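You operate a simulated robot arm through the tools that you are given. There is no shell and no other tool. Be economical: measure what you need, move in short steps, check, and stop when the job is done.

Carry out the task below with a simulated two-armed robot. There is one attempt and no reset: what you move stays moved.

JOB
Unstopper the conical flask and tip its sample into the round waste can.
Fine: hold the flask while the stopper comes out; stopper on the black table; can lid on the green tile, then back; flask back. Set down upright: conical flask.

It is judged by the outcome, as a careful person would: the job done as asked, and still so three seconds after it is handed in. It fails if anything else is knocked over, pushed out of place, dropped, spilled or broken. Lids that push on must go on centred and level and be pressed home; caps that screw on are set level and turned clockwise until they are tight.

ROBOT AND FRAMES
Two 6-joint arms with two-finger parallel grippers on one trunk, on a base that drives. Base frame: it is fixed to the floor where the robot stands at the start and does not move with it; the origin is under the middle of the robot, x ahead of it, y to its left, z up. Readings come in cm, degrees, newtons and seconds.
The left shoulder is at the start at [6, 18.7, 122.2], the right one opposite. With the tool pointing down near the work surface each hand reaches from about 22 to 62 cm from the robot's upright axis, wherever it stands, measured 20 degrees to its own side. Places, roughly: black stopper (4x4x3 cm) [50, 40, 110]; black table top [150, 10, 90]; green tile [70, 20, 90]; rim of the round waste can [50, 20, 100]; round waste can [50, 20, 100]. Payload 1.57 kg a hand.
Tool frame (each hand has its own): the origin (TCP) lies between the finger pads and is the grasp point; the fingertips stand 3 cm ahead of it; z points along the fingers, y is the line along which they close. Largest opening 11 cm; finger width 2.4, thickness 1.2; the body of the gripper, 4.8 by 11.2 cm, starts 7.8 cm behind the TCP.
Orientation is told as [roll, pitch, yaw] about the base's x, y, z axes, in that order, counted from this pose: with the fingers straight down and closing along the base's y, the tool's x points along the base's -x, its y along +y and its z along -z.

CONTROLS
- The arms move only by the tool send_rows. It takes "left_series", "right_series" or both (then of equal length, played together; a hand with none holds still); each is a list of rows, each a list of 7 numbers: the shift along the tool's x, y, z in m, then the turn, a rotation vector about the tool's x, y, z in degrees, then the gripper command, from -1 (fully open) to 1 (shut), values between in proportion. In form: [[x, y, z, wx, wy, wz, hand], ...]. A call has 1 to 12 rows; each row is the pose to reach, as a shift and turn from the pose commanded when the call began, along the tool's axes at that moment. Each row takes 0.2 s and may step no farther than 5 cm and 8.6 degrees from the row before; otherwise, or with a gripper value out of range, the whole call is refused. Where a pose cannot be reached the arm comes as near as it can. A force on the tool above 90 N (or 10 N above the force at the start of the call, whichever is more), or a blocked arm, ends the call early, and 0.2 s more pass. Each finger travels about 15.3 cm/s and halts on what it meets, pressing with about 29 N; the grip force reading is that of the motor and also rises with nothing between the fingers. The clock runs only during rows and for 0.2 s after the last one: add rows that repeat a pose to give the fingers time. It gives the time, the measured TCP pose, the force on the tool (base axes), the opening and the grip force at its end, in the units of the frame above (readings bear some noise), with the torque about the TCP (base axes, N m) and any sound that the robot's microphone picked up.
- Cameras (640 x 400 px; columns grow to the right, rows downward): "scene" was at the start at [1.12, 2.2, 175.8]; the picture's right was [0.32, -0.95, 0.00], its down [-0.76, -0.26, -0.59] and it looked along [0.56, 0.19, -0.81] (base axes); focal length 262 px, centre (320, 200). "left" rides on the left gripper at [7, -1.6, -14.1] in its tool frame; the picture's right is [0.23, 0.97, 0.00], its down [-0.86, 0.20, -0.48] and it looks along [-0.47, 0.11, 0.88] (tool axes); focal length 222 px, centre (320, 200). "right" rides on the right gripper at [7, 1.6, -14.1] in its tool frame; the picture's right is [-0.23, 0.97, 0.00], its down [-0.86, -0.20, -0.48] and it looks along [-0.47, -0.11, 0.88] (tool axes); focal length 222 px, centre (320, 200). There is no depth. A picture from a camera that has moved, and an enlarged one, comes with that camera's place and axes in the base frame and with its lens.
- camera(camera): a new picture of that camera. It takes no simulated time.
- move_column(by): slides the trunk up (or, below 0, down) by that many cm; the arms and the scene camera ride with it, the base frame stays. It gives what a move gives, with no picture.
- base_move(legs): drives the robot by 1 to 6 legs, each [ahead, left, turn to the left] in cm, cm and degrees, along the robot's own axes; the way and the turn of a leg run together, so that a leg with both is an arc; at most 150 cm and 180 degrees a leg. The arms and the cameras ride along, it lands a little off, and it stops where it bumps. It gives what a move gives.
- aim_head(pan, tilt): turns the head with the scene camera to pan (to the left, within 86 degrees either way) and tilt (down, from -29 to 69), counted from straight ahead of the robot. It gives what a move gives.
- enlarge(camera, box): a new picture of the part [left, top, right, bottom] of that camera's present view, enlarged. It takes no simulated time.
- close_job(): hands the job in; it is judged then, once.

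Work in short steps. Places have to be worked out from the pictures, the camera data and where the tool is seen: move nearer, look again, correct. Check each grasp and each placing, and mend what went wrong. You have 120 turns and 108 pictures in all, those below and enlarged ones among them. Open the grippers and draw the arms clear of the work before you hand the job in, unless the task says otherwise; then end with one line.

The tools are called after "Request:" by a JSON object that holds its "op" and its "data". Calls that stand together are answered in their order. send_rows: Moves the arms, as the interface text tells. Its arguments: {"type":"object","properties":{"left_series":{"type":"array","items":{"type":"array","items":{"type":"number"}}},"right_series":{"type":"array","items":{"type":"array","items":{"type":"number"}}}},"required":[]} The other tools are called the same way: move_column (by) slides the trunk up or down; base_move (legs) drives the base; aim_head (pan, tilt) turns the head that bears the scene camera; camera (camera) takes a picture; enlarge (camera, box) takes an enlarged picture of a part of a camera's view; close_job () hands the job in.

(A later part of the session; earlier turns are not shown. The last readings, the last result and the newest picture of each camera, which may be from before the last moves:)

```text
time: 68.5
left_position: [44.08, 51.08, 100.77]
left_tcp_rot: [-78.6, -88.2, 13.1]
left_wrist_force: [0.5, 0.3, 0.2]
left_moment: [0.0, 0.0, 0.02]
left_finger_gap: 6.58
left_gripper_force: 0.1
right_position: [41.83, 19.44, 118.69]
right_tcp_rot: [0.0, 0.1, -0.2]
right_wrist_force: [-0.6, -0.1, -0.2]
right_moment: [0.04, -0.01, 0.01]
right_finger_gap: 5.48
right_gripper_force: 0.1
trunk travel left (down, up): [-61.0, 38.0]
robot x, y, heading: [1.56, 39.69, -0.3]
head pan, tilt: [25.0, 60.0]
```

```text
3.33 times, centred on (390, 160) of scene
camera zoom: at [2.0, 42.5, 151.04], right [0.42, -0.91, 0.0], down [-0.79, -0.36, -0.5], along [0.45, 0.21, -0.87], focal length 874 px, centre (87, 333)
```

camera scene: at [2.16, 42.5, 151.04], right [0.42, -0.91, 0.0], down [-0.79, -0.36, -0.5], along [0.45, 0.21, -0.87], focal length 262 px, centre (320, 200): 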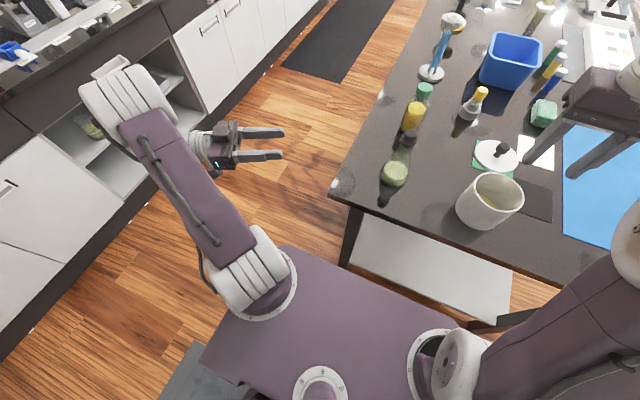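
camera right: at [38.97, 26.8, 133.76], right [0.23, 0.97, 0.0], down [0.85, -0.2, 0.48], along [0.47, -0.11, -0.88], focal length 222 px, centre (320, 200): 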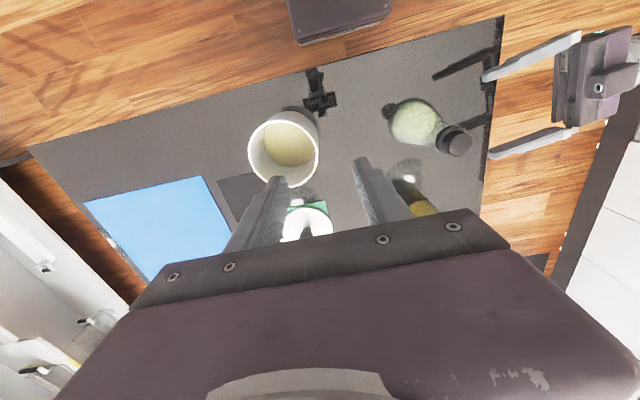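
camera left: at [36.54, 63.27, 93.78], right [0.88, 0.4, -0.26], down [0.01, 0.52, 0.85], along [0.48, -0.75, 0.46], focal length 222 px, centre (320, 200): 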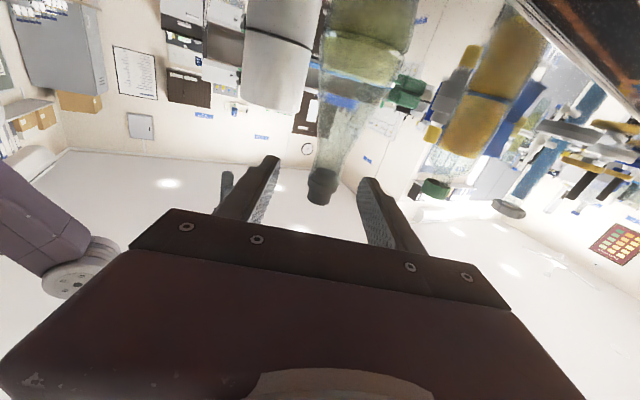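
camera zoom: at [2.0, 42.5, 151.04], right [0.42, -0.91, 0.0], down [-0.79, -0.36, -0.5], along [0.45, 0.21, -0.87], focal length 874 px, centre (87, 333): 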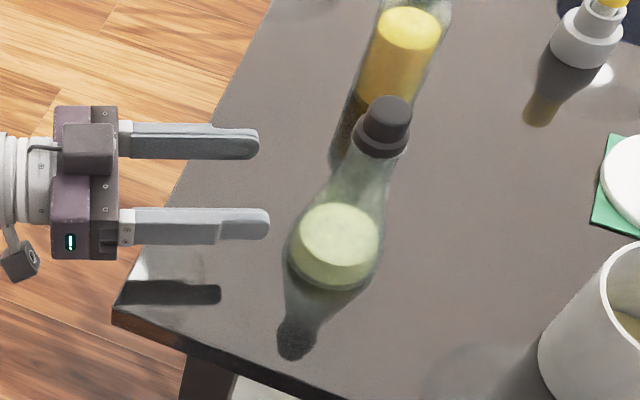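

The hand follows exactly now. The flask axis is 1.2 cm to tool-left and about 10.9 cm ahead, so I centre on it and slide in.

Request:
{"op": "send_rows", "data": {"left_series": [[-0.001, 0.012, 0.01, 0, 0, 1, -0.3], [-0.002, 0.012, 0.04, 0, 0, 1.8, -0.3], [-0.002, 0.012, 0.07, 0, 0, 1.8, -0.3], [-0.002, 0.012, 0.09, 0, 0, 1.8, -0.3], [-0.002, 0.012, 0.107, 0, 0, 1.8, -0.3], [-0.002, 0.012, 0.107, 0, 0, 1.8, -0.3]]}}

Request:
{"op": "enlarge", "data": {"camera": "scene", "box": [320, 100, 460, 220]}}

Request:
{"op": "camera", "data": {"camera": "left"}}

```text
time: 69.9
left_position: [49.61, 41.73, 100.97]
left_tcp_rot: [6.3, -89.6, -71.9]
left_wrist_force: [-0.5, 0.2, 0.2]
left_moment: [0.03, 0.02, -0.01]
left_finger_gap: 7.14
left_gripper_force: 0.0
right_position: [41.84, 19.35, 118.54]
right_tcp_rot: [0.0, -0.1, -0.2]
right_wrist_force: [0.0, 0.6, -0.1]
right_moment: [-0.03, -0.02, 0.01]
right_finger_gap: 5.5
right_gripper_force: 0.0
trunk travel left (down, up): [-61.0, 38.0]
robot x, y, heading: [2.09, 39.37, -0.1]
head pan, tilt: [25.0, 60.0]
```

```text
3.33 times, centred on (390, 160) of scene
camera zoom: at [2.06, 42.46, 151.04], right [0.42, -0.91, 0.0], down [-0.79, -0.36, -0.5], along [0.45, 0.21, -0.87], focal length 874 px, centre (87, 333)
```

zoom: 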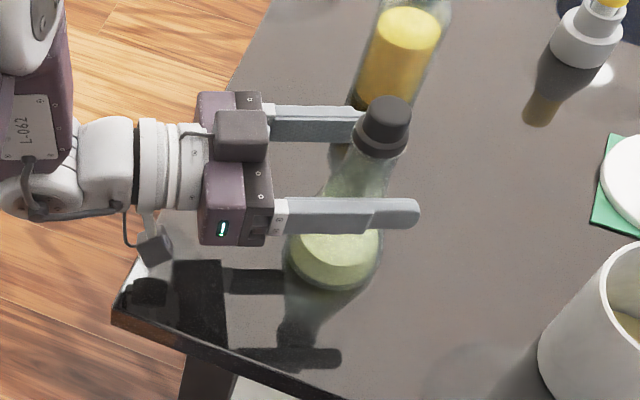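

```text
46 pictures are left
camera left: at [42.36, 54.03, 93.92], right [0.89, 0.4, -0.23], down [-0.01, 0.51, 0.86], along [0.46, -0.76, 0.46], focal length 222 px, centre (320, 200)
```

left: 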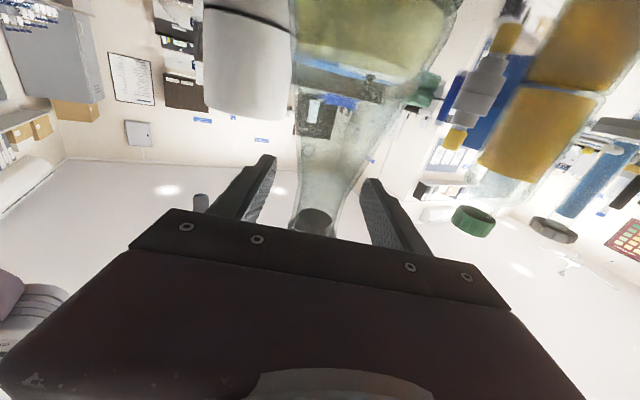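

The neck is centred between the pads and the flask has not moved. I close.

Request:
{"op": "send_rows", "data": {"left_series": [[0, 0, 0, 0, 0, 0, 0.0], [0, 0, 0, 0, 0, 0, 0.2], [0, 0, 0, 0, 0, 0, 0.4], [0, 0, 0, 0, 0, 0, 0.7], [0, 0, 0, 0, 0, 0, 1], [0, 0, 0, 0, 0, 0, 1]]}}

Request:
{"op": "enlarge", "data": {"camera": "scene", "box": [320, 100, 460, 220]}}

Request:
{"op": "enlarge", "data": {"camera": "left", "box": [220, 80, 440, 260]}}

```text
time: 71.3
left_position: [49.58, 41.81, 101.03]
left_tcp_rot: [5.9, -89.6, -71.6]
left_wrist_force: [0.9, 0.3, 1.5]
left_moment: [-0.01, -0.03, 0.0]
left_finger_gap: 3.81
left_gripper_force: 28.9
right_position: [41.84, 19.23, 118.58]
right_tcp_rot: [0.0, 0.0, -0.1]
right_wrist_force: [0.4, -1.0, -0.4]
right_moment: [0.02, 0.0, -0.02]
right_finger_gap: 5.49
right_gripper_force: 0.1
trunk travel left (down, up): [-61.0, 38.0]
robot x, y, heading: [2.01, 39.9, -0.2]
head pan, tilt: [25.0, 60.0]
```

```text
3.33 times, centred on (390, 160) of scene
camera zoom: at [2.06, 42.42, 151.04], right [0.42, -0.91, 0.0], down [-0.79, -0.36, -0.5], along [0.45, 0.21, -0.87], focal length 874 px, centre (87, 333)
```

zoom: 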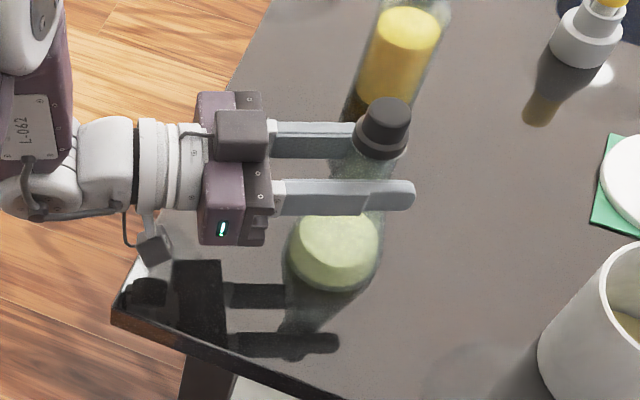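

```text
2.22 times, centred on (330, 170) of left
camera zoom: at [42.36, 54.03, 93.93], right [0.89, 0.4, -0.23], down [-0.01, 0.51, 0.86], along [0.46, -0.76, 0.46], focal length 494 px, centre (298, 267)
```

zoom: 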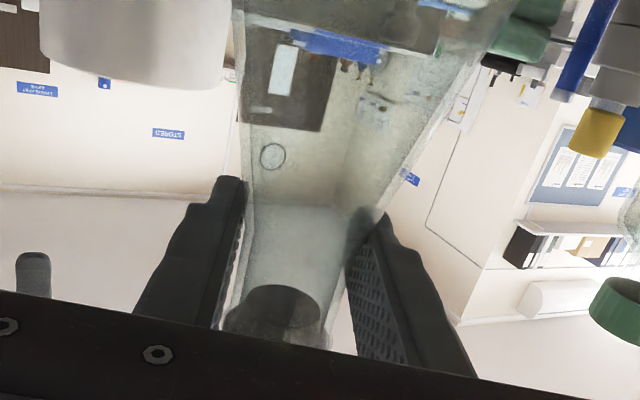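

The flask is held (3.8 cm gap). I bring the right hand above the stopper at (49.7, 41.6), staying at z ≈ 118.

Request:
{"op": "send_rows", "data": {"right_series": [[-0.013, 0.037, 0, 0, 0, 0, -0.1], [-0.026, 0.075, 0, 0, 0, 0, -0.1], [-0.04, 0.112, 0, 0, 0, 0, -0.1], [-0.053, 0.15, 0, 0, 0, 0, -0.1], [-0.066, 0.187, 0, 0, 0, 0, -0.1], [-0.079, 0.224, 0, 0, 0, 0, -0.1], [-0.079, 0.224, 0, 0, 0, 0, -0.1]]}}

Request:
{"op": "camera", "data": {"camera": "right"}}

```text
time: 72.9
left_position: [49.64, 41.83, 101.07]
left_tcp_rot: [7.4, -89.6, -73.1]
left_wrist_force: [-0.3, 0.7, 1.5]
left_moment: [0.14, 0.01, 0.01]
left_finger_gap: 3.83
left_gripper_force: 29.8
right_position: [46.64, 40.11, 116.18]
right_tcp_rot: [0.0, 0.0, -0.2]
right_wrist_force: [-0.7, 0.3, -0.5]
right_moment: [0.01, 0.0, -0.01]
right_finger_gap: 6.05
right_gripper_force: 0.0
right hand out of reach, approached as far as the arm can: row 4, 5, 6, 7
trunk travel left (down, up): [-61.0, 38.0]
robot x, y, heading: [1.73, 39.43, -0.2]
head pan, tilt: [25.0, 60.0]
```

```text
43 pictures are left
camera right: at [39.69, 41.7, 130.37], right [0.23, 0.97, 0.0], down [0.85, -0.2, 0.48], along [0.47, -0.11, -0.88], focal length 222 px, centre (320, 200)
```

right: 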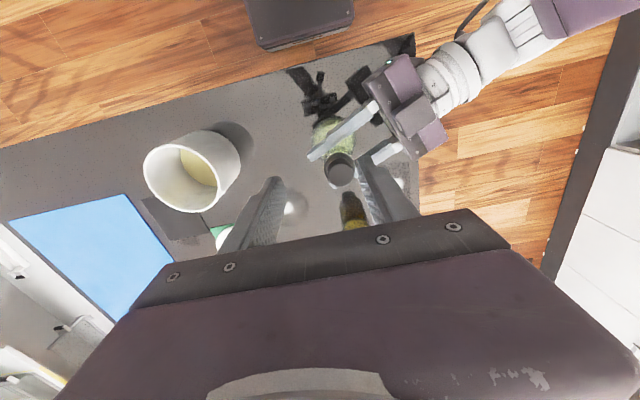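

The right hand is about 3 cm short there. I back it off, then carry the held flask a little nearer (lift 1.5 cm, move to about (46, 37), set down on the table).

Request:
{"op": "send_rows", "data": {"right_series": [[0.02, -0.04, 0, 0, 0, 0, -0.1], [0.04, -0.08, 0, 0, 0, 0, -0.1], [0.05, -0.12, 0, 0, 0, 0, -0.1], [0.05, -0.15, 0, 0, 0, 0, -0.1]]}}

Request:
{"op": "send_rows", "data": {"left_series": [[-0.004, 0, 0, 0, 0, 0, 1], [-0.01, 0, 0, 0, 0, 0, 1], [-0.018, 0, 0, 0, 0, 0, 1], [-0.018, -0.015, 0.007, 0, 0, 0, 1], [-0.018, -0.033, 0.016, 0, 0, 0, 1], [-0.018, -0.052, 0.027, 0, 0, 0, 1], [-0.018, -0.052, 0.027, 0, 0, 0, 1]]}}

Request:
{"op": "enlarge", "data": {"camera": "scene", "box": [320, 100, 460, 220]}}

```text
time: 73.9
left_position: [49.53, 41.62, 101.0]
left_tcp_rot: [7.2, -89.6, -72.8]
left_wrist_force: [-1.5, -1.0, 1.6]
left_moment: [-0.2, -0.05, -0.03]
left_finger_gap: 3.8
left_gripper_force: 28.7
right_position: [41.56, 24.97, 116.04]
right_tcp_rot: [0.0, -0.1, -0.2]
right_wrist_force: [-0.8, 0.3, 0.2]
right_moment: [-0.03, 0.01, 0.0]
right_finger_gap: 6.05
right_gripper_force: 0.0
trunk travel left (down, up): [-61.0, 38.0]
robot x, y, heading: [2.03, 39.7, -0.2]
head pan, tilt: [25.0, 60.0]
```

```text
time: 75.5
left_position: [46.08, 36.92, 102.75]
left_tcp_rot: [-23.0, -89.4, -42.7]
left_wrist_force: [1.0, 0.5, -1.8]
left_moment: [-0.01, -0.01, 0.0]
left_finger_gap: 3.78
left_gripper_force: 29.4
right_position: [41.48, 25.15, 115.92]
right_tcp_rot: [0.0, 0.1, -0.2]
right_wrist_force: [0.2, -0.4, -0.1]
right_moment: [0.01, 0.03, -0.01]
right_finger_gap: 6.04
right_gripper_force: 0.2
trunk travel left (down, up): [-61.0, 38.0]
robot x, y, heading: [1.82, 39.63, -0.6]
head pan, tilt: [25.0, 60.0]
```

```text
3.33 times, centred on (390, 160) of scene
camera zoom: at [2.11, 42.45, 151.04], right [0.42, -0.91, 0.0], down [-0.79, -0.36, -0.5], along [0.45, 0.21, -0.87], focal length 874 px, centre (87, 333)
```

zoom: 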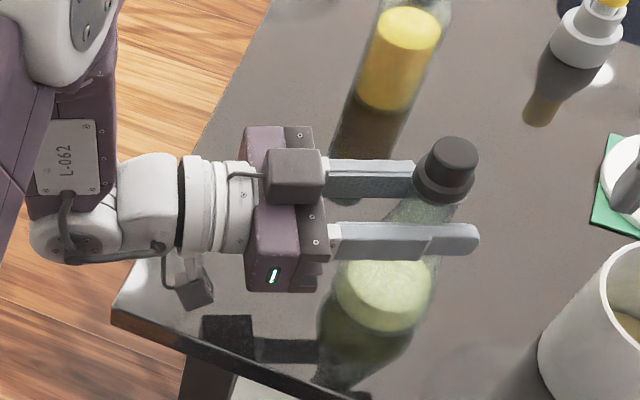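

The flask is firmly held. I lower it back onto the table at the new spot.

Request:
{"op": "send_rows", "data": {"left_series": [[0.008, 0, 0, 0, 0, 0, 1], [0.014, 0, 0, 0, 0, 0, 1], [0.017, 0, 0, 0, 0, 0, 1], [0.017, 0, 0, 0, 0, 0, 1]]}}

Request:
{"op": "send_rows", "data": {"right_series": [[-0.015, 0.03, 0.0, 0, 0, 0, -0.1], [-0.03, 0.06, 0.0, 0, 0, 0, -0.1], [-0.045, 0.09, 0.0, 0, 0, 0, -0.1], [-0.046, 0.117, 0.0, 0, 0, 0, -0.1], [-0.046, 0.117, 0.01, 0, 0, 0, -0.1]]}}

Request:
{"op": "enlarge", "data": {"camera": "scene", "box": [340, 60, 480, 200]}}

Request:
{"op": "enlarge", "data": {"camera": "right", "box": [220, 80, 420, 260]}}

```text
time: 76.5
left_position: [46.96, 37.25, 101.86]
left_tcp_rot: [-17.1, -89.4, -48.7]
left_wrist_force: [-1.2, 0.0, -2.5]
left_moment: [0.01, 0.01, -0.03]
left_finger_gap: 3.83
left_gripper_force: 29.0
left hand out of reach, approached as far as the arm can: row 1, 2, 3, 4
right_position: [41.73, 25.01, 115.96]
right_tcp_rot: [0.0, 0.0, -0.2]
right_wrist_force: [-0.2, 0.0, 0.1]
right_moment: [0.0, 0.02, 0.02]
right_finger_gap: 6.04
right_gripper_force: 0.0
trunk travel left (down, up): [-61.0, 38.0]
robot x, y, heading: [1.74, 40.01, -0.1]
head pan, tilt: [25.0, 60.0]
```

```text
time: 77.7
left_position: [46.77, 37.17, 101.99]
left_tcp_rot: [-12.4, -89.5, -53.3]
left_wrist_force: [-0.4, 0.5, -1.9]
left_moment: [0.03, -0.02, 0.01]
left_finger_gap: 3.83
left_gripper_force: 29.0
right_position: [46.21, 36.89, 115.0]
right_tcp_rot: [-0.1, -0.1, -0.3]
right_wrist_force: [-0.8, 0.2, -0.4]
right_moment: [0.04, 0.0, 0.04]
right_finger_gap: 6.04
right_gripper_force: 0.2
trunk travel left (down, up): [-61.0, 38.0]
robot x, y, heading: [1.81, 39.92, 0.0]
head pan, tilt: [25.0, 60.0]
```

```text
2.86 times, centred on (410, 130) of scene
camera zoom: at [2.06, 42.32, 151.04], right [0.42, -0.91, 0.0], down [-0.79, -0.36, -0.5], along [0.45, 0.21, -0.87], focal length 749 px, centre (63, 400)
```

zoom: 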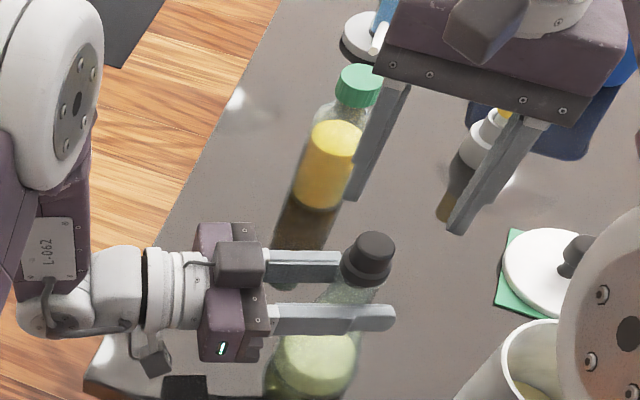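

```text
2.22 times, centred on (320, 170) of right
camera zoom: at [39.29, 38.39, 129.2], right [0.23, 0.97, 0.0], down [0.85, -0.2, 0.48], along [0.47, -0.11, -0.88], focal length 494 px, centre (320, 267)
```

zoom: 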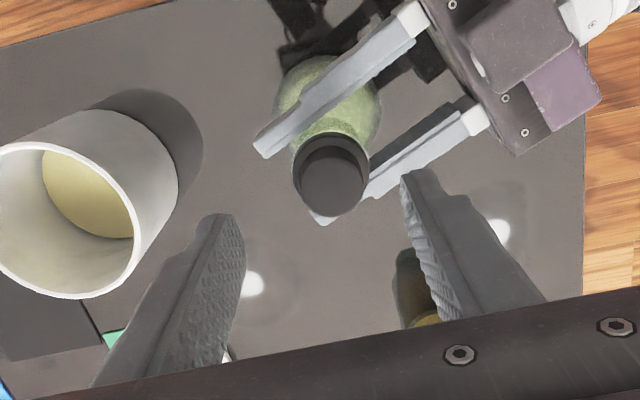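

The left hand now holds the flask about 1 cm above the table at (46.8, 37.2), which is fine and steady. The right hand descends over the stopper.

Request:
{"op": "send_rows", "data": {"right_series": [[-0.005, 0.003, 0.02, 0, 0, 0, -0.1], [-0.005, 0.003, 0.045, 0, 0, 0, -0.1], [-0.005, 0.003, 0.065, 0, 0, 0, -0.1], [-0.005, 0.003, 0.078, 0, 0, 0, -0.1], [-0.005, 0.003, 0.078, 0, 0, 0, -0.1]]}}

Request:
{"op": "enlarge", "data": {"camera": "scene", "box": [370, 100, 450, 180]}}

Request:
{"op": "enlarge", "data": {"camera": "right", "box": [220, 80, 420, 260]}}

```text
time: 78.9
left_position: [46.78, 37.23, 101.86]
left_tcp_rot: [-16.3, -89.5, -49.4]
left_wrist_force: [0.8, -1.1, -2.8]
left_moment: [-0.01, 0.02, 0.02]
left_finger_gap: 3.8
left_gripper_force: 29.2
right_position: [46.65, 37.11, 107.34]
right_tcp_rot: [0.0, -0.1, -0.2]
right_wrist_force: [-0.1, -0.5, 0.4]
right_moment: [-0.03, -0.01, -0.02]
right_finger_gap: 6.04
right_gripper_force: 0.0
trunk travel left (down, up): [-61.0, 38.0]
robot x, y, heading: [1.58, 40.28, -0.1]
head pan, tilt: [25.0, 60.0]
```

```text
5.00 times, centred on (410, 140) of scene
camera zoom: at [2.08, 42.41, 151.04], right [0.42, -0.91, 0.0], down [-0.79, -0.36, -0.5], along [0.45, 0.21, -0.87], focal length 1311 px, centre (-130, 500)
```

zoom: 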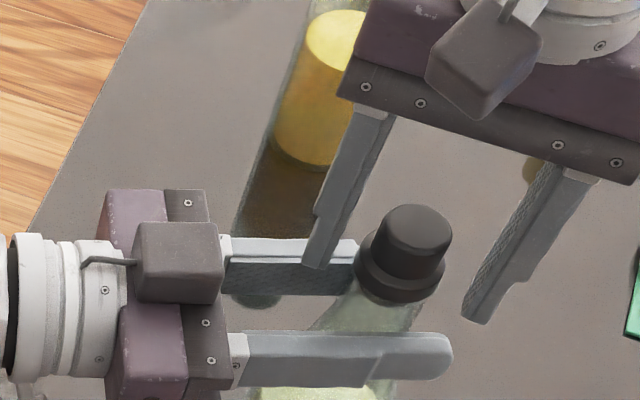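

```text
2.22 times, centred on (320, 170) of right
camera zoom: at [39.77, 38.69, 121.46], right [0.23, 0.97, 0.0], down [0.85, -0.2, 0.48], along [0.47, -0.11, -0.88], focal length 494 px, centre (320, 267)
```

zoom: 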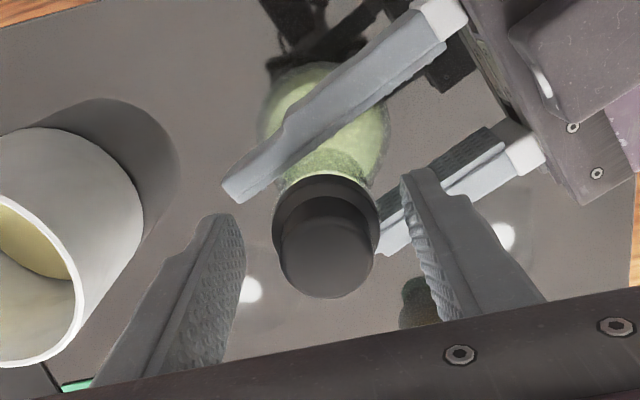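

The stopper is between the right fingers, whose tips are just above the left fingers. I close.

Request:
{"op": "send_rows", "data": {"right_series": [[0, 0, 0, 0, 0, 0, 0.1], [0, 0, 0, 0, 0, 0, 0.3], [0, 0, 0, 0, 0, 0, 0.6], [0, 0, 0, 0, 0, 0, 1], [0, 0, 0, 0, 0, 0, 1], [0, 0, 0, 0, 0, 0, 1]]}}

Request:
{"op": "send_rows", "data": {"right_series": [[0, 0, -0.002, 0, 0, 0, 1], [0, 0, -0.005, 0, 0, 0, 1], [0, 0, -0.008, 0, 0, 0, 1], [0, 0, -0.012, 0, 0, 0, 1]]}}

Request:
{"op": "enlarge", "data": {"camera": "scene", "box": [370, 100, 450, 180]}}

```text
time: 80.3
left_position: [46.86, 37.09, 101.94]
left_tcp_rot: [-15.7, -89.4, -50.1]
left_wrist_force: [1.6, -17.1, 2.0]
left_moment: [0.19, 0.12, 0.06]
left_finger_gap: 3.78
left_gripper_force: 29.1
right_position: [46.76, 37.09, 107.13]
right_tcp_rot: [0.0, 0.0, -0.1]
right_wrist_force: [-1.3, 17.0, -2.8]
right_moment: [0.72, -0.04, -0.05]
right_finger_gap: 3.63
right_gripper_force: 29.5
trunk travel left (down, up): [-61.0, 38.0]
robot x, y, heading: [1.62, 39.67, -0.2]
head pan, tilt: [25.0, 60.0]
```

```text
time: 81.3
left_position: [46.86, 37.28, 101.89]
left_tcp_rot: [-18.8, -89.3, -46.8]
left_wrist_force: [-0.5, -0.4, -2.1]
left_moment: [0.01, 0.04, 0.03]
left_finger_gap: 3.78
left_gripper_force: 29.0
right_position: [46.79, 36.92, 108.56]
right_tcp_rot: [-0.1, 0.1, -0.1]
right_wrist_force: [0.0, 0.2, 0.4]
right_moment: [0.0, -0.02, -0.01]
right_finger_gap: 3.49
right_gripper_force: 29.3
trunk travel left (down, up): [-61.0, 38.0]
robot x, y, heading: [1.88, 39.72, -0.3]
head pan, tilt: [25.0, 60.0]
heard: snap
```

```text
5.00 times, centred on (410, 140) of scene
camera zoom: at [2.1, 42.41, 151.04], right [0.42, -0.91, 0.0], down [-0.79, -0.36, -0.5], along [0.45, 0.21, -0.87], focal length 1311 px, centre (-130, 500)
```

zoom: 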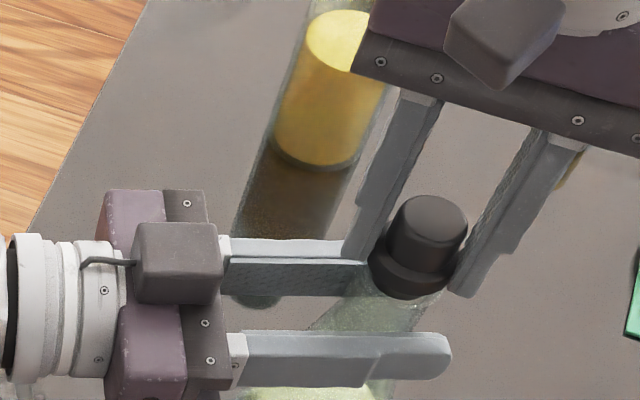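

A snap, and the forces are gone, so the stopper has come loose. I lift it clear.

Request:
{"op": "send_rows", "data": {"right_series": [[0, 0, -0.01, 0, 0, 0, 1], [0, 0, -0.02, 0, 0, 0, 1], [0, 0, -0.03, 0, 0, 0, 1], [0, 0, -0.04, 0, 0, 0, 1], [0, 0, -0.05, 0, 0, 0, 1]]}}

Request:
{"op": "enlarge", "data": {"camera": "scene", "box": [370, 80, 470, 180]}}

Request:
{"op": "camera", "data": {"camera": "right"}}

```text
time: 82.5
left_position: [46.76, 37.24, 101.93]
left_tcp_rot: [-16.2, -89.5, -49.4]
left_wrist_force: [0.8, -0.8, -2.3]
left_moment: [-0.01, 0.01, 0.0]
left_finger_gap: 3.78
left_gripper_force: 28.5
right_position: [46.77, 37.18, 113.5]
right_tcp_rot: [0.0, 0.0, -0.2]
right_wrist_force: [0.4, 0.0, 0.6]
right_moment: [0.01, 0.01, -0.01]
right_finger_gap: 3.49
right_gripper_force: 29.2
trunk travel left (down, up): [-61.0, 38.0]
robot x, y, heading: [1.96, 39.46, 0.1]
head pan, tilt: [25.0, 60.0]
```

```text
4.00 times, centred on (420, 130) of scene
camera zoom: at [2.09, 42.42, 151.04], right [0.42, -0.91, 0.0], down [-0.79, -0.36, -0.5], along [0.45, 0.21, -0.87], focal length 1049 px, centre (-80, 480)
```

zoom: 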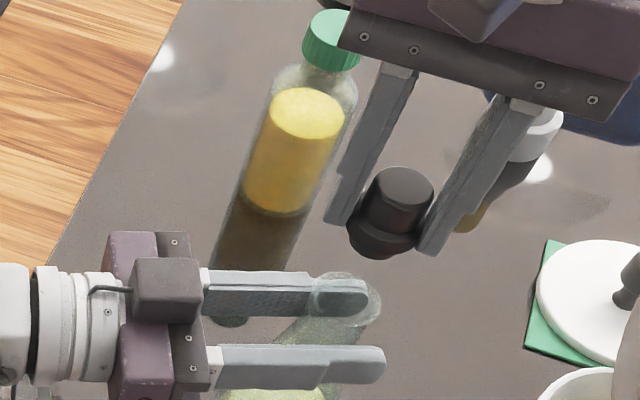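

```text
35 pictures are left
camera right: at [39.73, 38.69, 127.62], right [0.23, 0.97, 0.0], down [0.85, -0.2, 0.48], along [0.47, -0.11, -0.88], focal length 222 px, centre (320, 200)
```

right: 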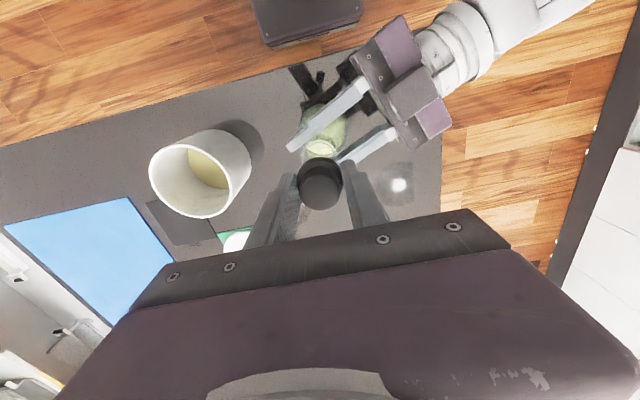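

The stopper is out and held. I carry it to a free spot on the black table at about (54, 30) and lower it to just above the surface.

Request:
{"op": "send_rows", "data": {"right_series": [[-0.02, -0.03, 0.0, 0, 0, 0, 1], [-0.045, -0.055, 0.0, 0, 0, 0, 1], [-0.072, -0.072, 0.0, 0, 0, 0, 1], [-0.072, -0.072, 0.04, 0, 0, 0, 1], [-0.072, -0.072, 0.08, 0, 0, 0, 1], [-0.072, -0.072, 0.12, 0, 0, 0, 1], [-0.072, -0.072, 0.16, 0, 0, 0, 1], [-0.072, -0.072, 0.18, 0, 0, 0, 1], [-0.072, -0.072, 0.18, 0, 0, 0, 1]]}}

Request:
{"op": "enlarge", "data": {"camera": "scene", "box": [400, 80, 520, 200]}}

```text
time: 84.5
left_position: [46.8, 37.16, 102.05]
left_tcp_rot: [-16.3, -89.4, -49.5]
left_wrist_force: [-0.5, 0.0, -2.4]
left_moment: [-0.02, -0.04, 0.0]
left_finger_gap: 3.78
left_gripper_force: 28.6
right_position: [53.85, 29.84, 95.6]
right_tcp_rot: [0.0, 0.0, -0.2]
right_wrist_force: [0.1, 0.6, 1.0]
right_moment: [0.01, -0.01, -0.01]
right_finger_gap: 3.52
right_gripper_force: 29.3
right hand out of reach, approached as far as the arm can: row 3
trunk travel left (down, up): [-61.0, 38.0]
robot x, y, heading: [1.64, 39.61, -0.3]
head pan, tilt: [25.0, 60.0]
```

```text
3.33 times, centred on (460, 140) of scene
camera zoom: at [2.08, 42.42, 151.04], right [0.42, -0.91, 0.0], down [-0.79, -0.36, -0.5], along [0.45, 0.21, -0.87], focal length 874 px, centre (-147, 400)
```

zoom: 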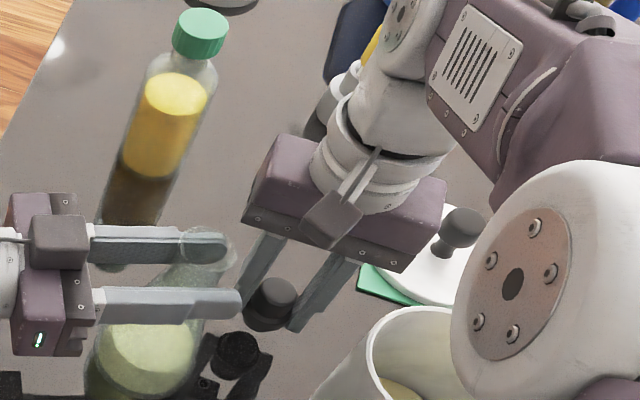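

I lower it gently until contact shows.

Request:
{"op": "send_rows", "data": {"right_series": [[0, 0, 0.006, 0, 0, 0, 1], [0, 0, 0.011, 0, 0, 0, 1], [0, 0, 0.015, 0, 0, 0, 1], [0, 0, 0.018, 0, 0, 0, 1]]}}

```text
time: 85.5
left_position: [46.93, 37.14, 101.93]
left_tcp_rot: [-16.8, -89.5, -49.0]
left_wrist_force: [0.2, -0.3, -1.8]
left_moment: [0.0, -0.03, 0.02]
left_finger_gap: 3.76
left_gripper_force: 28.6
right_position: [53.81, 29.82, 93.69]
right_tcp_rot: [0.0, 0.1, -0.3]
right_wrist_force: [0.4, -0.6, 0.3]
right_moment: [0.02, 0.01, 0.01]
right_finger_gap: 3.52
right_gripper_force: 29.0
trunk travel left (down, up): [-61.0, 38.0]
robot x, y, heading: [1.82, 40.06, -0.1]
head pan, tilt: [25.0, 60.0]
```

Request:
{"op": "send_rows", "data": {"right_series": [[0, 0, 0.002, 0, 0, 0, 1], [0, 0, 0.004, 0, 0, 0, 1], [0, 0, 0.006, 0, 0, 0, 1]]}}

Request:
{"op": "enlarge", "data": {"camera": "scene", "box": [420, 140, 500, 200]}}

```text
time: 86.3
left_position: [46.77, 37.14, 101.81]
left_tcp_rot: [-17.0, -89.5, -48.8]
left_wrist_force: [-0.1, 0.4, -2.6]
left_moment: [0.01, -0.01, -0.01]
left_finger_gap: 3.75
left_gripper_force: 29.5
right_position: [53.92, 29.88, 93.06]
right_tcp_rot: [0.0, 0.0, -0.1]
right_wrist_force: [-0.4, 0.0, 0.0]
right_moment: [-0.01, 0.03, 0.0]
right_finger_gap: 3.51
right_gripper_force: 28.8
trunk travel left (down, up): [-61.0, 38.0]
robot x, y, heading: [1.65, 39.65, -0.2]
head pan, tilt: [25.0, 60.0]
```

```text
6.67 times, centred on (460, 170) of scene
camera zoom: at [2.11, 42.41, 151.04], right [0.42, -0.91, 0.0], down [-0.79, -0.36, -0.5], along [0.45, 0.21, -0.87], focal length 1748 px, centre (-613, 400)
```

zoom: 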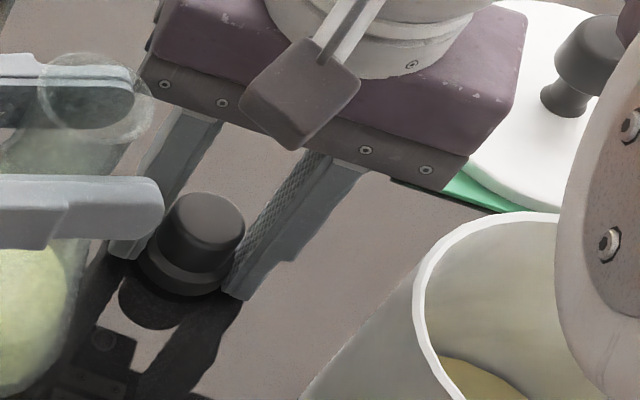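

Request:
{"op": "send_rows", "data": {"right_series": [[0, 0, 0.001, 0, 0, 0, 1], [0, 0, 0.002, 0, 0, 0, 1], [0, 0, 0.003, 0, 0, 0, 1]]}}

```text
time: 87.1
left_position: [46.73, 37.12, 101.97]
left_tcp_rot: [-8.7, -89.6, -57.1]
left_wrist_force: [-0.1, 0.4, -2.3]
left_moment: [0.04, 0.02, 0.04]
left_finger_gap: 3.75
left_gripper_force: 28.9
right_position: [53.79, 29.78, 93.04]
right_tcp_rot: [0.0, -0.2, -0.2]
right_wrist_force: [1.5, -3.4, 14.5]
right_moment: [-0.03, 0.14, 0.06]
right_finger_gap: 3.5
right_gripper_force: 29.2
trunk travel left (down, up): [-61.0, 38.0]
robot x, y, heading: [1.51, 39.7, -0.0]
head pan, tilt: [25.0, 60.0]
```

Contact with the table. I open and rise.

Request:
{"op": "send_rows", "data": {"right_series": [[0, 0, -0.001, 0, 0, 0, 0.5], [0, 0, -0.001, 0, 0, 0, 0.1], [0, 0, -0.001, 0, 0, 0, 0.1], [0, 0, -0.03, 0, 0, 0, 0.1], [0, 0, -0.07, 0, 0, 0, 0.1], [0.03, -0.02, -0.1, 0, 0, 0, 0.1], [0.06, -0.05, -0.13, 0, 0, 0, 0.1]]}}

Request:
{"op": "camera", "data": {"camera": "scene"}}

```text
refused: row 7 steps farther than a row can; nothing moved
```

```text
32 pictures are left
camera scene: at [1.91, 42.39, 151.06], right [0.42, -0.91, 0.0], down [-0.79, -0.36, -0.5], along [0.45, 0.21, -0.87], focal length 262 px, centre (320, 200)
```

scene: 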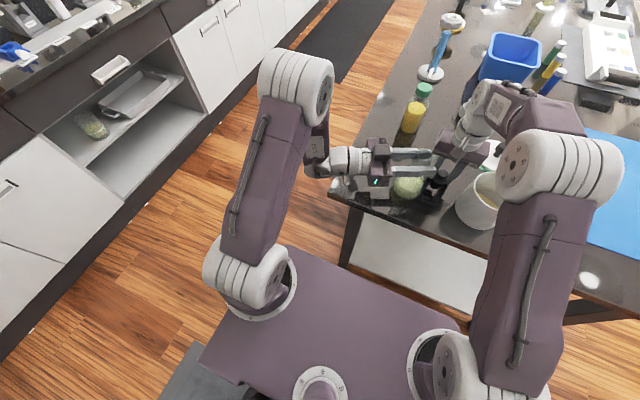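

One row was too long. I resend with shorter steps, drawing the right hand up and to the right, clear of the can.

Request:
{"op": "send_rows", "data": {"right_series": [[0, 0, -0.001, 0, 0, 0, 0.5], [0, 0, -0.001, 0, 0, 0, 0.1], [0, 0, -0.001, 0, 0, 0, 0.1], [0, 0, -0.03, 0, 0, 0, 0.1], [0, 0, -0.07, 0, 0, 0, 0.1], [0.02, -0.02, -0.1, 0, 0, 0, 0.1], [0.04, -0.03, -0.14, 0, 0, 0, 0.1], [0.06, -0.05, -0.18, 0, 0, 0, 0.1], [0.08, -0.08, -0.2, 0, 0, 0, 0.1], [0.1, -0.12, -0.2, 0, 0, 0, 0.1], [0.12, -0.16, -0.2, 0, 0, 0, 0.1], [0.12, -0.2, -0.2, 0, 0, 0, 0.1]]}}

Request:
{"op": "send_rows", "data": {"right_series": [[0.02, -0.04, 0, 0, 0, 0, 0.1], [0.02, -0.08, 0, 0, 0, 0, 0.1], [0.02, -0.12, 0, 0, 0, 0, 0.1]]}}

Request:
{"op": "camera", "data": {"camera": "scene"}}

```text
time: 89.7
left_position: [46.87, 37.2, 101.84]
left_tcp_rot: [-15.1, -89.4, -50.6]
left_wrist_force: [0.5, -1.0, -1.5]
left_moment: [-0.04, -0.02, -0.04]
left_finger_gap: 3.75
left_gripper_force: 29.1
right_position: [42.1, 9.58, 112.85]
right_tcp_rot: [0.0, 0.0, -0.3]
right_wrist_force: [0.4, -0.7, -0.7]
right_moment: [0.03, 0.01, 0.01]
right_finger_gap: 4.94
right_gripper_force: 0.1
trunk travel left (down, up): [-61.0, 38.0]
robot x, y, heading: [1.83, 39.74, -0.3]
head pan, tilt: [25.0, 60.0]
```

```text
time: 90.5
left_position: [46.81, 37.11, 102.02]
left_tcp_rot: [-12.8, -89.4, -53.1]
left_wrist_force: [0.4, -0.1, -1.9]
left_moment: [0.0, 0.0, 0.01]
left_finger_gap: 3.76
left_gripper_force: 29.2
right_position: [40.14, -2.35, 112.93]
right_tcp_rot: [0.1, 0.0, -0.3]
right_wrist_force: [-0.3, 0.2, -0.3]
right_moment: [0.03, 0.01, 0.01]
right_finger_gap: 4.96
right_gripper_force: 0.0
trunk travel left (down, up): [-61.0, 38.0]
robot x, y, heading: [1.96, 39.62, -0.3]
head pan, tilt: [25.0, 60.0]
```

```text
31 pictures are left
camera scene: at [2.11, 42.26, 151.04], right [0.42, -0.91, 0.0], down [-0.79, -0.36, -0.5], along [0.45, 0.21, -0.87], focal length 262 px, centre (320, 200)
```

scene: 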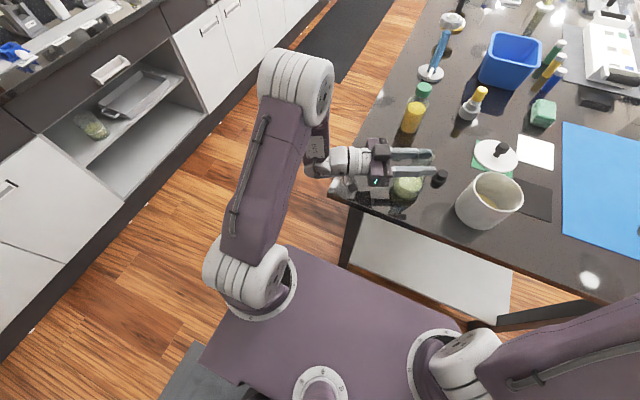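

The stopper stands upright on the table. I lift the flask by raising the trunk 12 cm (posture unchanged), then drive right so that it sits over the can.

Request:
{"op": "move_column", "data": {"by": 12.5}}

Request:
{"op": "base_move", "data": {"legs": [[3.4, 0, 0], [0, -17.2, 0]]}}

Request:
{"op": "camera", "data": {"camera": "scene"}}

Request:
{"op": "camera", "data": {"camera": "right"}}

```text
time: 92.0
left_position: [46.81, 36.98, 114.45]
left_tcp_rot: [-16.3, -89.4, -49.4]
left_wrist_force: [-0.7, -0.3, -3.0]
left_moment: [-0.02, -0.02, -0.01]
left_finger_gap: 3.78
left_gripper_force: 29.3
right_position: [40.12, -2.17, 125.41]
right_tcp_rot: [0.0, 0.1, -0.1]
right_wrist_force: [0.2, -0.4, -0.1]
right_moment: [0.0, -0.01, -0.02]
right_finger_gap: 4.96
right_gripper_force: 0.0
trunk travel left (down, up): [-73.5, 25.5]
robot x, y, heading: [1.92, 40.19, -0.0]
head pan, tilt: [25.0, 60.0]
```

```text
time: 93.9
left_position: [50.14, 20.67, 114.45]
left_tcp_rot: [-21.9, -89.6, -43.7]
left_wrist_force: [0.0, 1.1, -2.0]
left_moment: [0.02, -0.01, -0.04]
left_finger_gap: 3.76
left_gripper_force: 28.9
right_position: [43.52, -18.91, 125.49]
right_tcp_rot: [-0.1, -0.1, -0.1]
right_wrist_force: [-0.2, -0.7, -0.2]
right_moment: [-0.01, 0.0, 0.0]
right_finger_gap: 4.94
right_gripper_force: 0.0
trunk travel left (down, up): [-73.5, 25.5]
robot x, y, heading: [5.67, 22.84, -0.0]
head pan, tilt: [25.0, 60.0]
```

```text
30 pictures are left
camera scene: at [5.42, 25.82, 163.54], right [0.42, -0.91, 0.0], down [-0.78, -0.37, -0.5], along [0.45, 0.21, -0.87], focal length 262 px, centre (320, 200)
```

scene: 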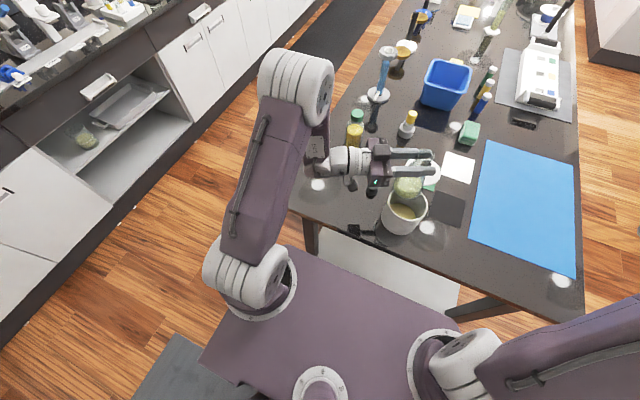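

```text
29 pictures are left
camera right: at [36.63, -17.18, 139.67], right [0.23, 0.97, 0.0], down [0.85, -0.2, 0.48], along [0.47, -0.11, -0.88], focal length 222 px, centre (320, 200)
```

right: 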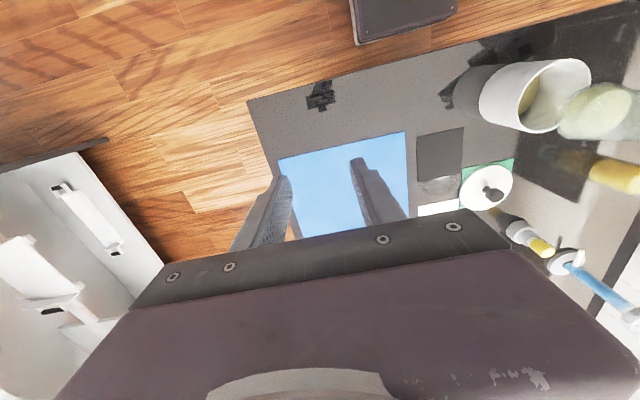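

The flask is over the can: TCP (50.1, 20.7, 114.5), can centre (47.6, 18.8). I begin tipping by rolling the wrist, the neck toward the can centre, first 40°.

Request:
{"op": "send_rows", "data": {"left_series": [[0, 0, 0, 0, 0, 8, 1], [0, 0, 0, 0, 0, 16, 1], [0, 0, 0, 0, 0, 24, 1], [0, 0, 0, 0, 0, 32, 1], [0, 0, 0, 0, 0, 40, 1]]}}

Request:
{"op": "enlarge", "data": {"camera": "scene", "box": [340, 120, 480, 250]}}

```text
time: 95.1
left_position: [60.61, 22.16, 126.65]
left_tcp_rot: [86.7, -51.7, -154.4]
left_wrist_force: [-0.7, 0.6, -2.0]
left_moment: [-0.01, 0.02, 0.03]
left_finger_gap: 3.74
left_gripper_force: 28.9
left hand out of reach, approached as far as the arm can: row 1, 2, 3, 4, 5
right_position: [43.7, -19.09, 125.29]
right_tcp_rot: [-0.1, 0.1, -0.2]
right_wrist_force: [0.0, 0.3, -0.2]
right_moment: [0.04, -0.03, -0.01]
right_finger_gap: 4.94
right_gripper_force: 0.1
trunk travel left (down, up): [-73.5, 25.5]
robot x, y, heading: [5.36, 23.2, -0.0]
head pan, tilt: [25.0, 60.0]
```

```text
3.08 times, centred on (410, 185) of scene
camera zoom: at [5.5, 25.51, 163.54], right [0.42, -0.91, 0.0], down [-0.79, -0.37, -0.5], along [0.45, 0.21, -0.87], focal length 807 px, centre (43, 246)
```

zoom: 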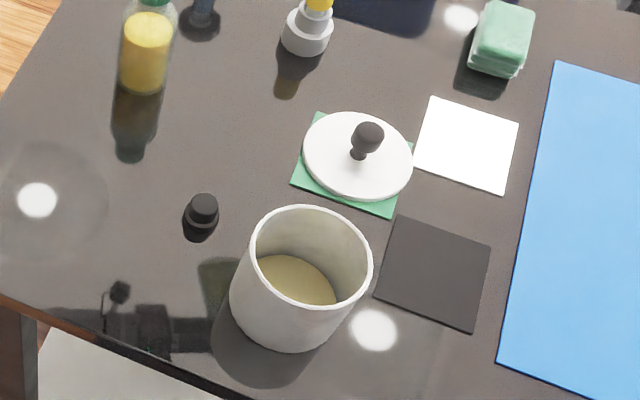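

That roll direction hits the wrist limit and the hand drifted up and away (nothing spilled). I roll back upright first.

Request:
{"op": "send_rows", "data": {"left_series": [[0, 0, 0, 0, 0, -8, 1], [0, 0, 0, 0, 0, -16, 1], [0, 0, 0, 0, 0, -24, 1], [0, 0, 0, 0, 0, -32, 1], [0, 0, 0, 0, 0, -39, 1], [0, 0, 0, 0, 0, -39, 1]]}}

Request:
{"op": "camera", "data": {"camera": "scene"}}

Request:
{"op": "camera", "data": {"camera": "left"}}

```text
time: 96.5
left_position: [60.68, 22.01, 126.47]
left_tcp_rot: [57.0, -89.1, -122.7]
left_wrist_force: [1.1, -0.6, -3.2]
left_moment: [0.01, -0.01, -0.01]
left_finger_gap: 3.72
left_gripper_force: 28.3
right_position: [43.65, -19.01, 125.42]
right_tcp_rot: [0.0, 0.0, -0.1]
right_wrist_force: [0.3, -0.1, -0.4]
right_moment: [-0.02, 0.01, 0.0]
right_finger_gap: 4.93
right_gripper_force: 0.0
trunk travel left (down, up): [-73.5, 25.5]
robot x, y, heading: [5.12, 22.77, 0.1]
head pan, tilt: [25.0, 60.0]
```

```text
27 pictures are left
camera scene: at [5.55, 25.53, 163.54], right [0.42, -0.91, 0.0], down [-0.79, -0.37, -0.5], along [0.45, 0.21, -0.87], focal length 262 px, centre (320, 200)
```

scene: 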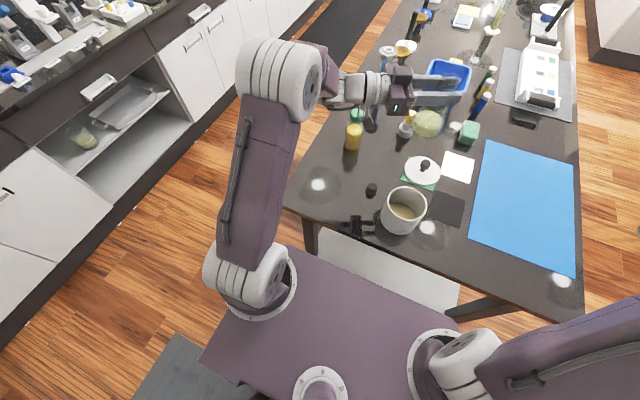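

```text
26 pictures are left
camera left: at [53.41, 34.34, 119.53], right [0.89, 0.4, -0.21], down [-0.02, 0.51, 0.86], along [0.46, -0.76, 0.46], focal length 222 px, centre (320, 200)
```

left: 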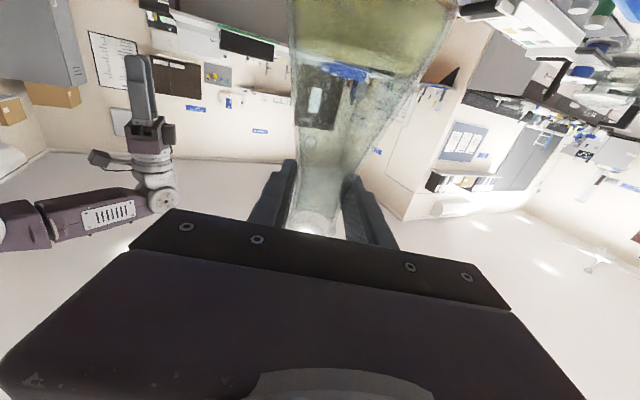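

Upright again at (60.7, 22, 126.5). I test the other roll direction, 40° only.

Request:
{"op": "send_rows", "data": {"left_series": [[0, 0, 0, 0, 0, -8, 1], [0, 0, 0, 0, 0, -16, 1], [0, 0, 0, 0, 0, -24, 1], [0, 0, 0, 0, 0, -32, 1], [0, 0, 0, 0, 0, -40, 1]]}}

```text
time: 97.7
left_position: [60.64, 22.0, 126.59]
left_tcp_rot: [-89.2, -50.8, 23.8]
left_wrist_force: [0.1, 0.3, -2.7]
left_moment: [0.0, -0.06, 0.01]
left_finger_gap: 3.75
left_gripper_force: 28.7
right_position: [43.68, -19.0, 125.44]
right_tcp_rot: [0.0, 0.0, -0.2]
right_wrist_force: [-0.1, 0.2, -0.7]
right_moment: [0.0, -0.02, -0.01]
right_finger_gap: 4.96
right_gripper_force: 0.0
trunk travel left (down, up): [-73.5, 25.5]
robot x, y, heading: [5.33, 22.97, -0.2]
head pan, tilt: [25.0, 60.0]
```

This direction works without drift. I use it: neck tipping forward-left, so the flask must be on the near-right side of the can; I drive the base back 15.6 cm and right 4.4 cm, then lower the trunk.

Request:
{"op": "base_move", "data": {"legs": [[-15.6, 0, 0], [0, -4.4, 0]]}}

Request:
{"op": "move_column", "data": {"by": -12.5}}

Request:
{"op": "camera", "data": {"camera": "scene"}}

```text
time: 99.7
left_position: [44.86, 18.34, 126.42]
left_tcp_rot: [-89.6, -50.6, 24.3]
left_wrist_force: [0.2, 1.2, -2.5]
left_moment: [0.03, -0.04, -0.09]
left_finger_gap: 3.71
left_gripper_force: 29.1
right_position: [28.0, -22.69, 125.56]
right_tcp_rot: [-0.2, 0.0, 0.2]
right_wrist_force: [0.4, 0.6, 0.0]
right_moment: [-0.1, 0.02, -0.01]
right_finger_gap: 4.97
right_gripper_force: 0.0
trunk travel left (down, up): [-73.5, 25.5]
robot x, y, heading: [-10.45, 18.61, -0.0]
head pan, tilt: [25.0, 60.0]
```

```text
time: 101.2
left_position: [44.78, 18.0, 114.05]
left_tcp_rot: [-89.3, -50.8, 24.0]
left_wrist_force: [1.2, -0.1, -2.4]
left_moment: [0.03, -0.08, 0.02]
left_finger_gap: 3.71
left_gripper_force: 29.1
right_position: [27.89, -23.29, 112.94]
right_tcp_rot: [0.0, -0.1, 0.2]
right_wrist_force: [0.5, 0.1, 0.4]
right_moment: [0.03, -0.02, 0.0]
right_finger_gap: 4.95
right_gripper_force: 0.1
trunk travel left (down, up): [-61.0, 38.0]
robot x, y, heading: [-10.34, 18.52, -0.2]
head pan, tilt: [25.0, 60.0]
```

```text
25 pictures are left
camera scene: at [-10.4, 21.26, 151.04], right [0.42, -0.91, 0.0], down [-0.78, -0.37, -0.5], along [0.45, 0.21, -0.87], focal length 262 px, centre (320, 200)
```

scene: 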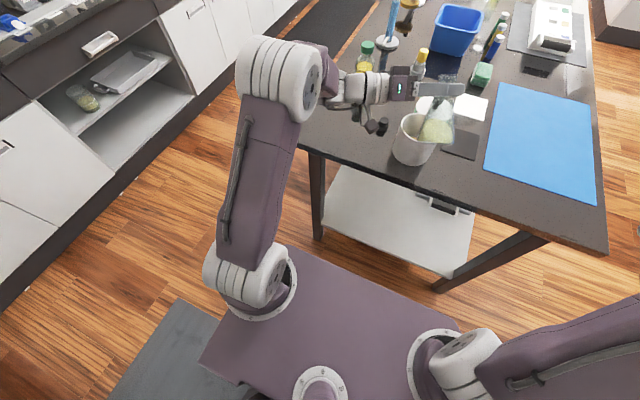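

The flask is over the can at (44.8, 18.0, 114). I tip on to about 80°.

Request:
{"op": "send_rows", "data": {"left_series": [[0, 0, 0, 0, 0, -8, 1], [0, 0, 0, 0, 0, -16, 1], [0, 0, 0, 0, 0, -24, 1], [0, 0, 0, 0, 0, -32, 1], [0, 0, 0, 0, 0, -40, 1]]}}

Request:
{"op": "enlarge", "data": {"camera": "scene", "box": [370, 60, 490, 180]}}

```text
time: 102.4
left_position: [44.68, 17.75, 114.02]
left_tcp_rot: [-89.6, -10.7, 24.3]
left_wrist_force: [-0.4, 0.2, -2.7]
left_moment: [0.06, -0.09, 0.0]
left_finger_gap: 3.7
left_gripper_force: 29.2
right_position: [27.89, -23.21, 112.83]
right_tcp_rot: [0.1, 0.0, 0.2]
right_wrist_force: [-0.1, -0.9, -0.2]
right_moment: [-0.02, -0.03, -0.04]
right_finger_gap: 4.95
right_gripper_force: 0.1
trunk travel left (down, up): [-61.0, 38.0]
robot x, y, heading: [-10.57, 18.66, 0.4]
head pan, tilt: [25.0, 60.0]
```

```text
3.33 times, centred on (430, 120) of scene
camera zoom: at [-10.4, 21.21, 151.04], right [0.42, -0.91, 0.0], down [-0.78, -0.37, -0.5], along [0.45, 0.21, -0.87], focal length 874 px, centre (-47, 467)
```

zoom: 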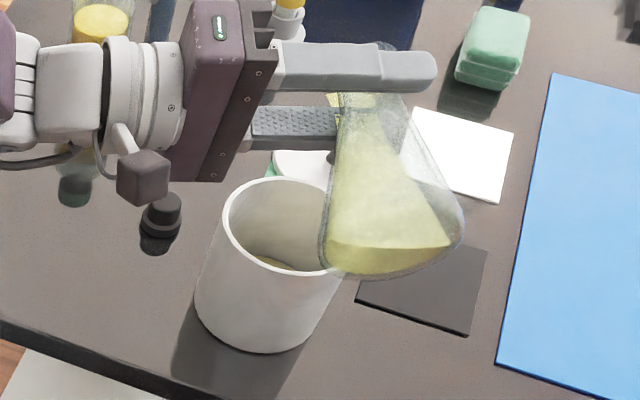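

The liquid stands near the mouth, which is right above the can opening. I lower the trunk 6 cm so the pour is short, then tip on to about 120°.

Request:
{"op": "move_column", "data": {"by": -6}}

Request:
{"op": "send_rows", "data": {"left_series": [[0, 0, 0, 0, 0, -5, 1], [0, 0, 0, 0, 0, -10, 1], [0, 0, 0, 0, 0, -15, 1], [0, 0, 0, 0, 0, -20, 1], [0, 0, 0, 0, 0, -25, 1], [0, 0, 0, 0, 0, -30, 1], [0, 0, 0, 0, 0, -35, 1], [0, 0, 0, 0, 0, -40, 1], [0, 0, 0, 0, 0, -40, 1], [0, 0, 0, 0, 0, -40, 1]]}}

Request:
{"op": "enlarge", "data": {"camera": "scene", "box": [370, 60, 490, 180]}}

```text
time: 103.4
left_position: [44.77, 17.9, 108.07]
left_tcp_rot: [-89.5, -10.9, 24.4]
left_wrist_force: [0.6, -0.2, -1.3]
left_moment: [0.05, -0.15, -0.02]
left_finger_gap: 3.72
left_gripper_force: 28.6
right_position: [27.89, -23.27, 106.9]
right_tcp_rot: [0.0, -0.1, 0.0]
right_wrist_force: [0.5, -0.1, -0.1]
right_moment: [-0.03, -0.03, -0.03]
right_finger_gap: 4.95
right_gripper_force: 0.0
trunk travel left (down, up): [-55.0, 44.0]
robot x, y, heading: [-10.35, 18.35, 0.1]
head pan, tilt: [25.0, 60.0]
```

```text
time: 105.6
left_position: [44.78, 17.75, 108.14]
left_tcp_rot: [-89.4, 29.2, 24.9]
left_wrist_force: [0.9, 0.1, -2.0]
left_moment: [0.08, -0.12, 0.0]
left_finger_gap: 3.74
left_gripper_force: 29.2
right_position: [27.85, -23.34, 106.87]
right_tcp_rot: [0.0, -0.1, 0.1]
right_wrist_force: [0.2, -0.2, -0.3]
right_moment: [-0.01, 0.01, 0.03]
right_finger_gap: 4.95
right_gripper_force: 0.0
trunk travel left (down, up): [-55.0, 44.0]
robot x, y, heading: [-10.71, 18.72, 0.2]
head pan, tilt: [25.0, 60.0]
```

```text
3.33 times, centred on (430, 120) of scene
camera zoom: at [-10.4, 21.21, 145.04], right [0.42, -0.91, 0.0], down [-0.78, -0.37, -0.5], along [0.45, 0.21, -0.87], focal length 874 px, centre (-47, 467)
```

zoom: 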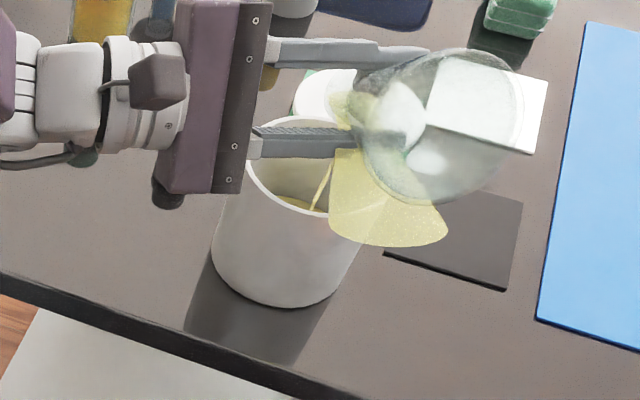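

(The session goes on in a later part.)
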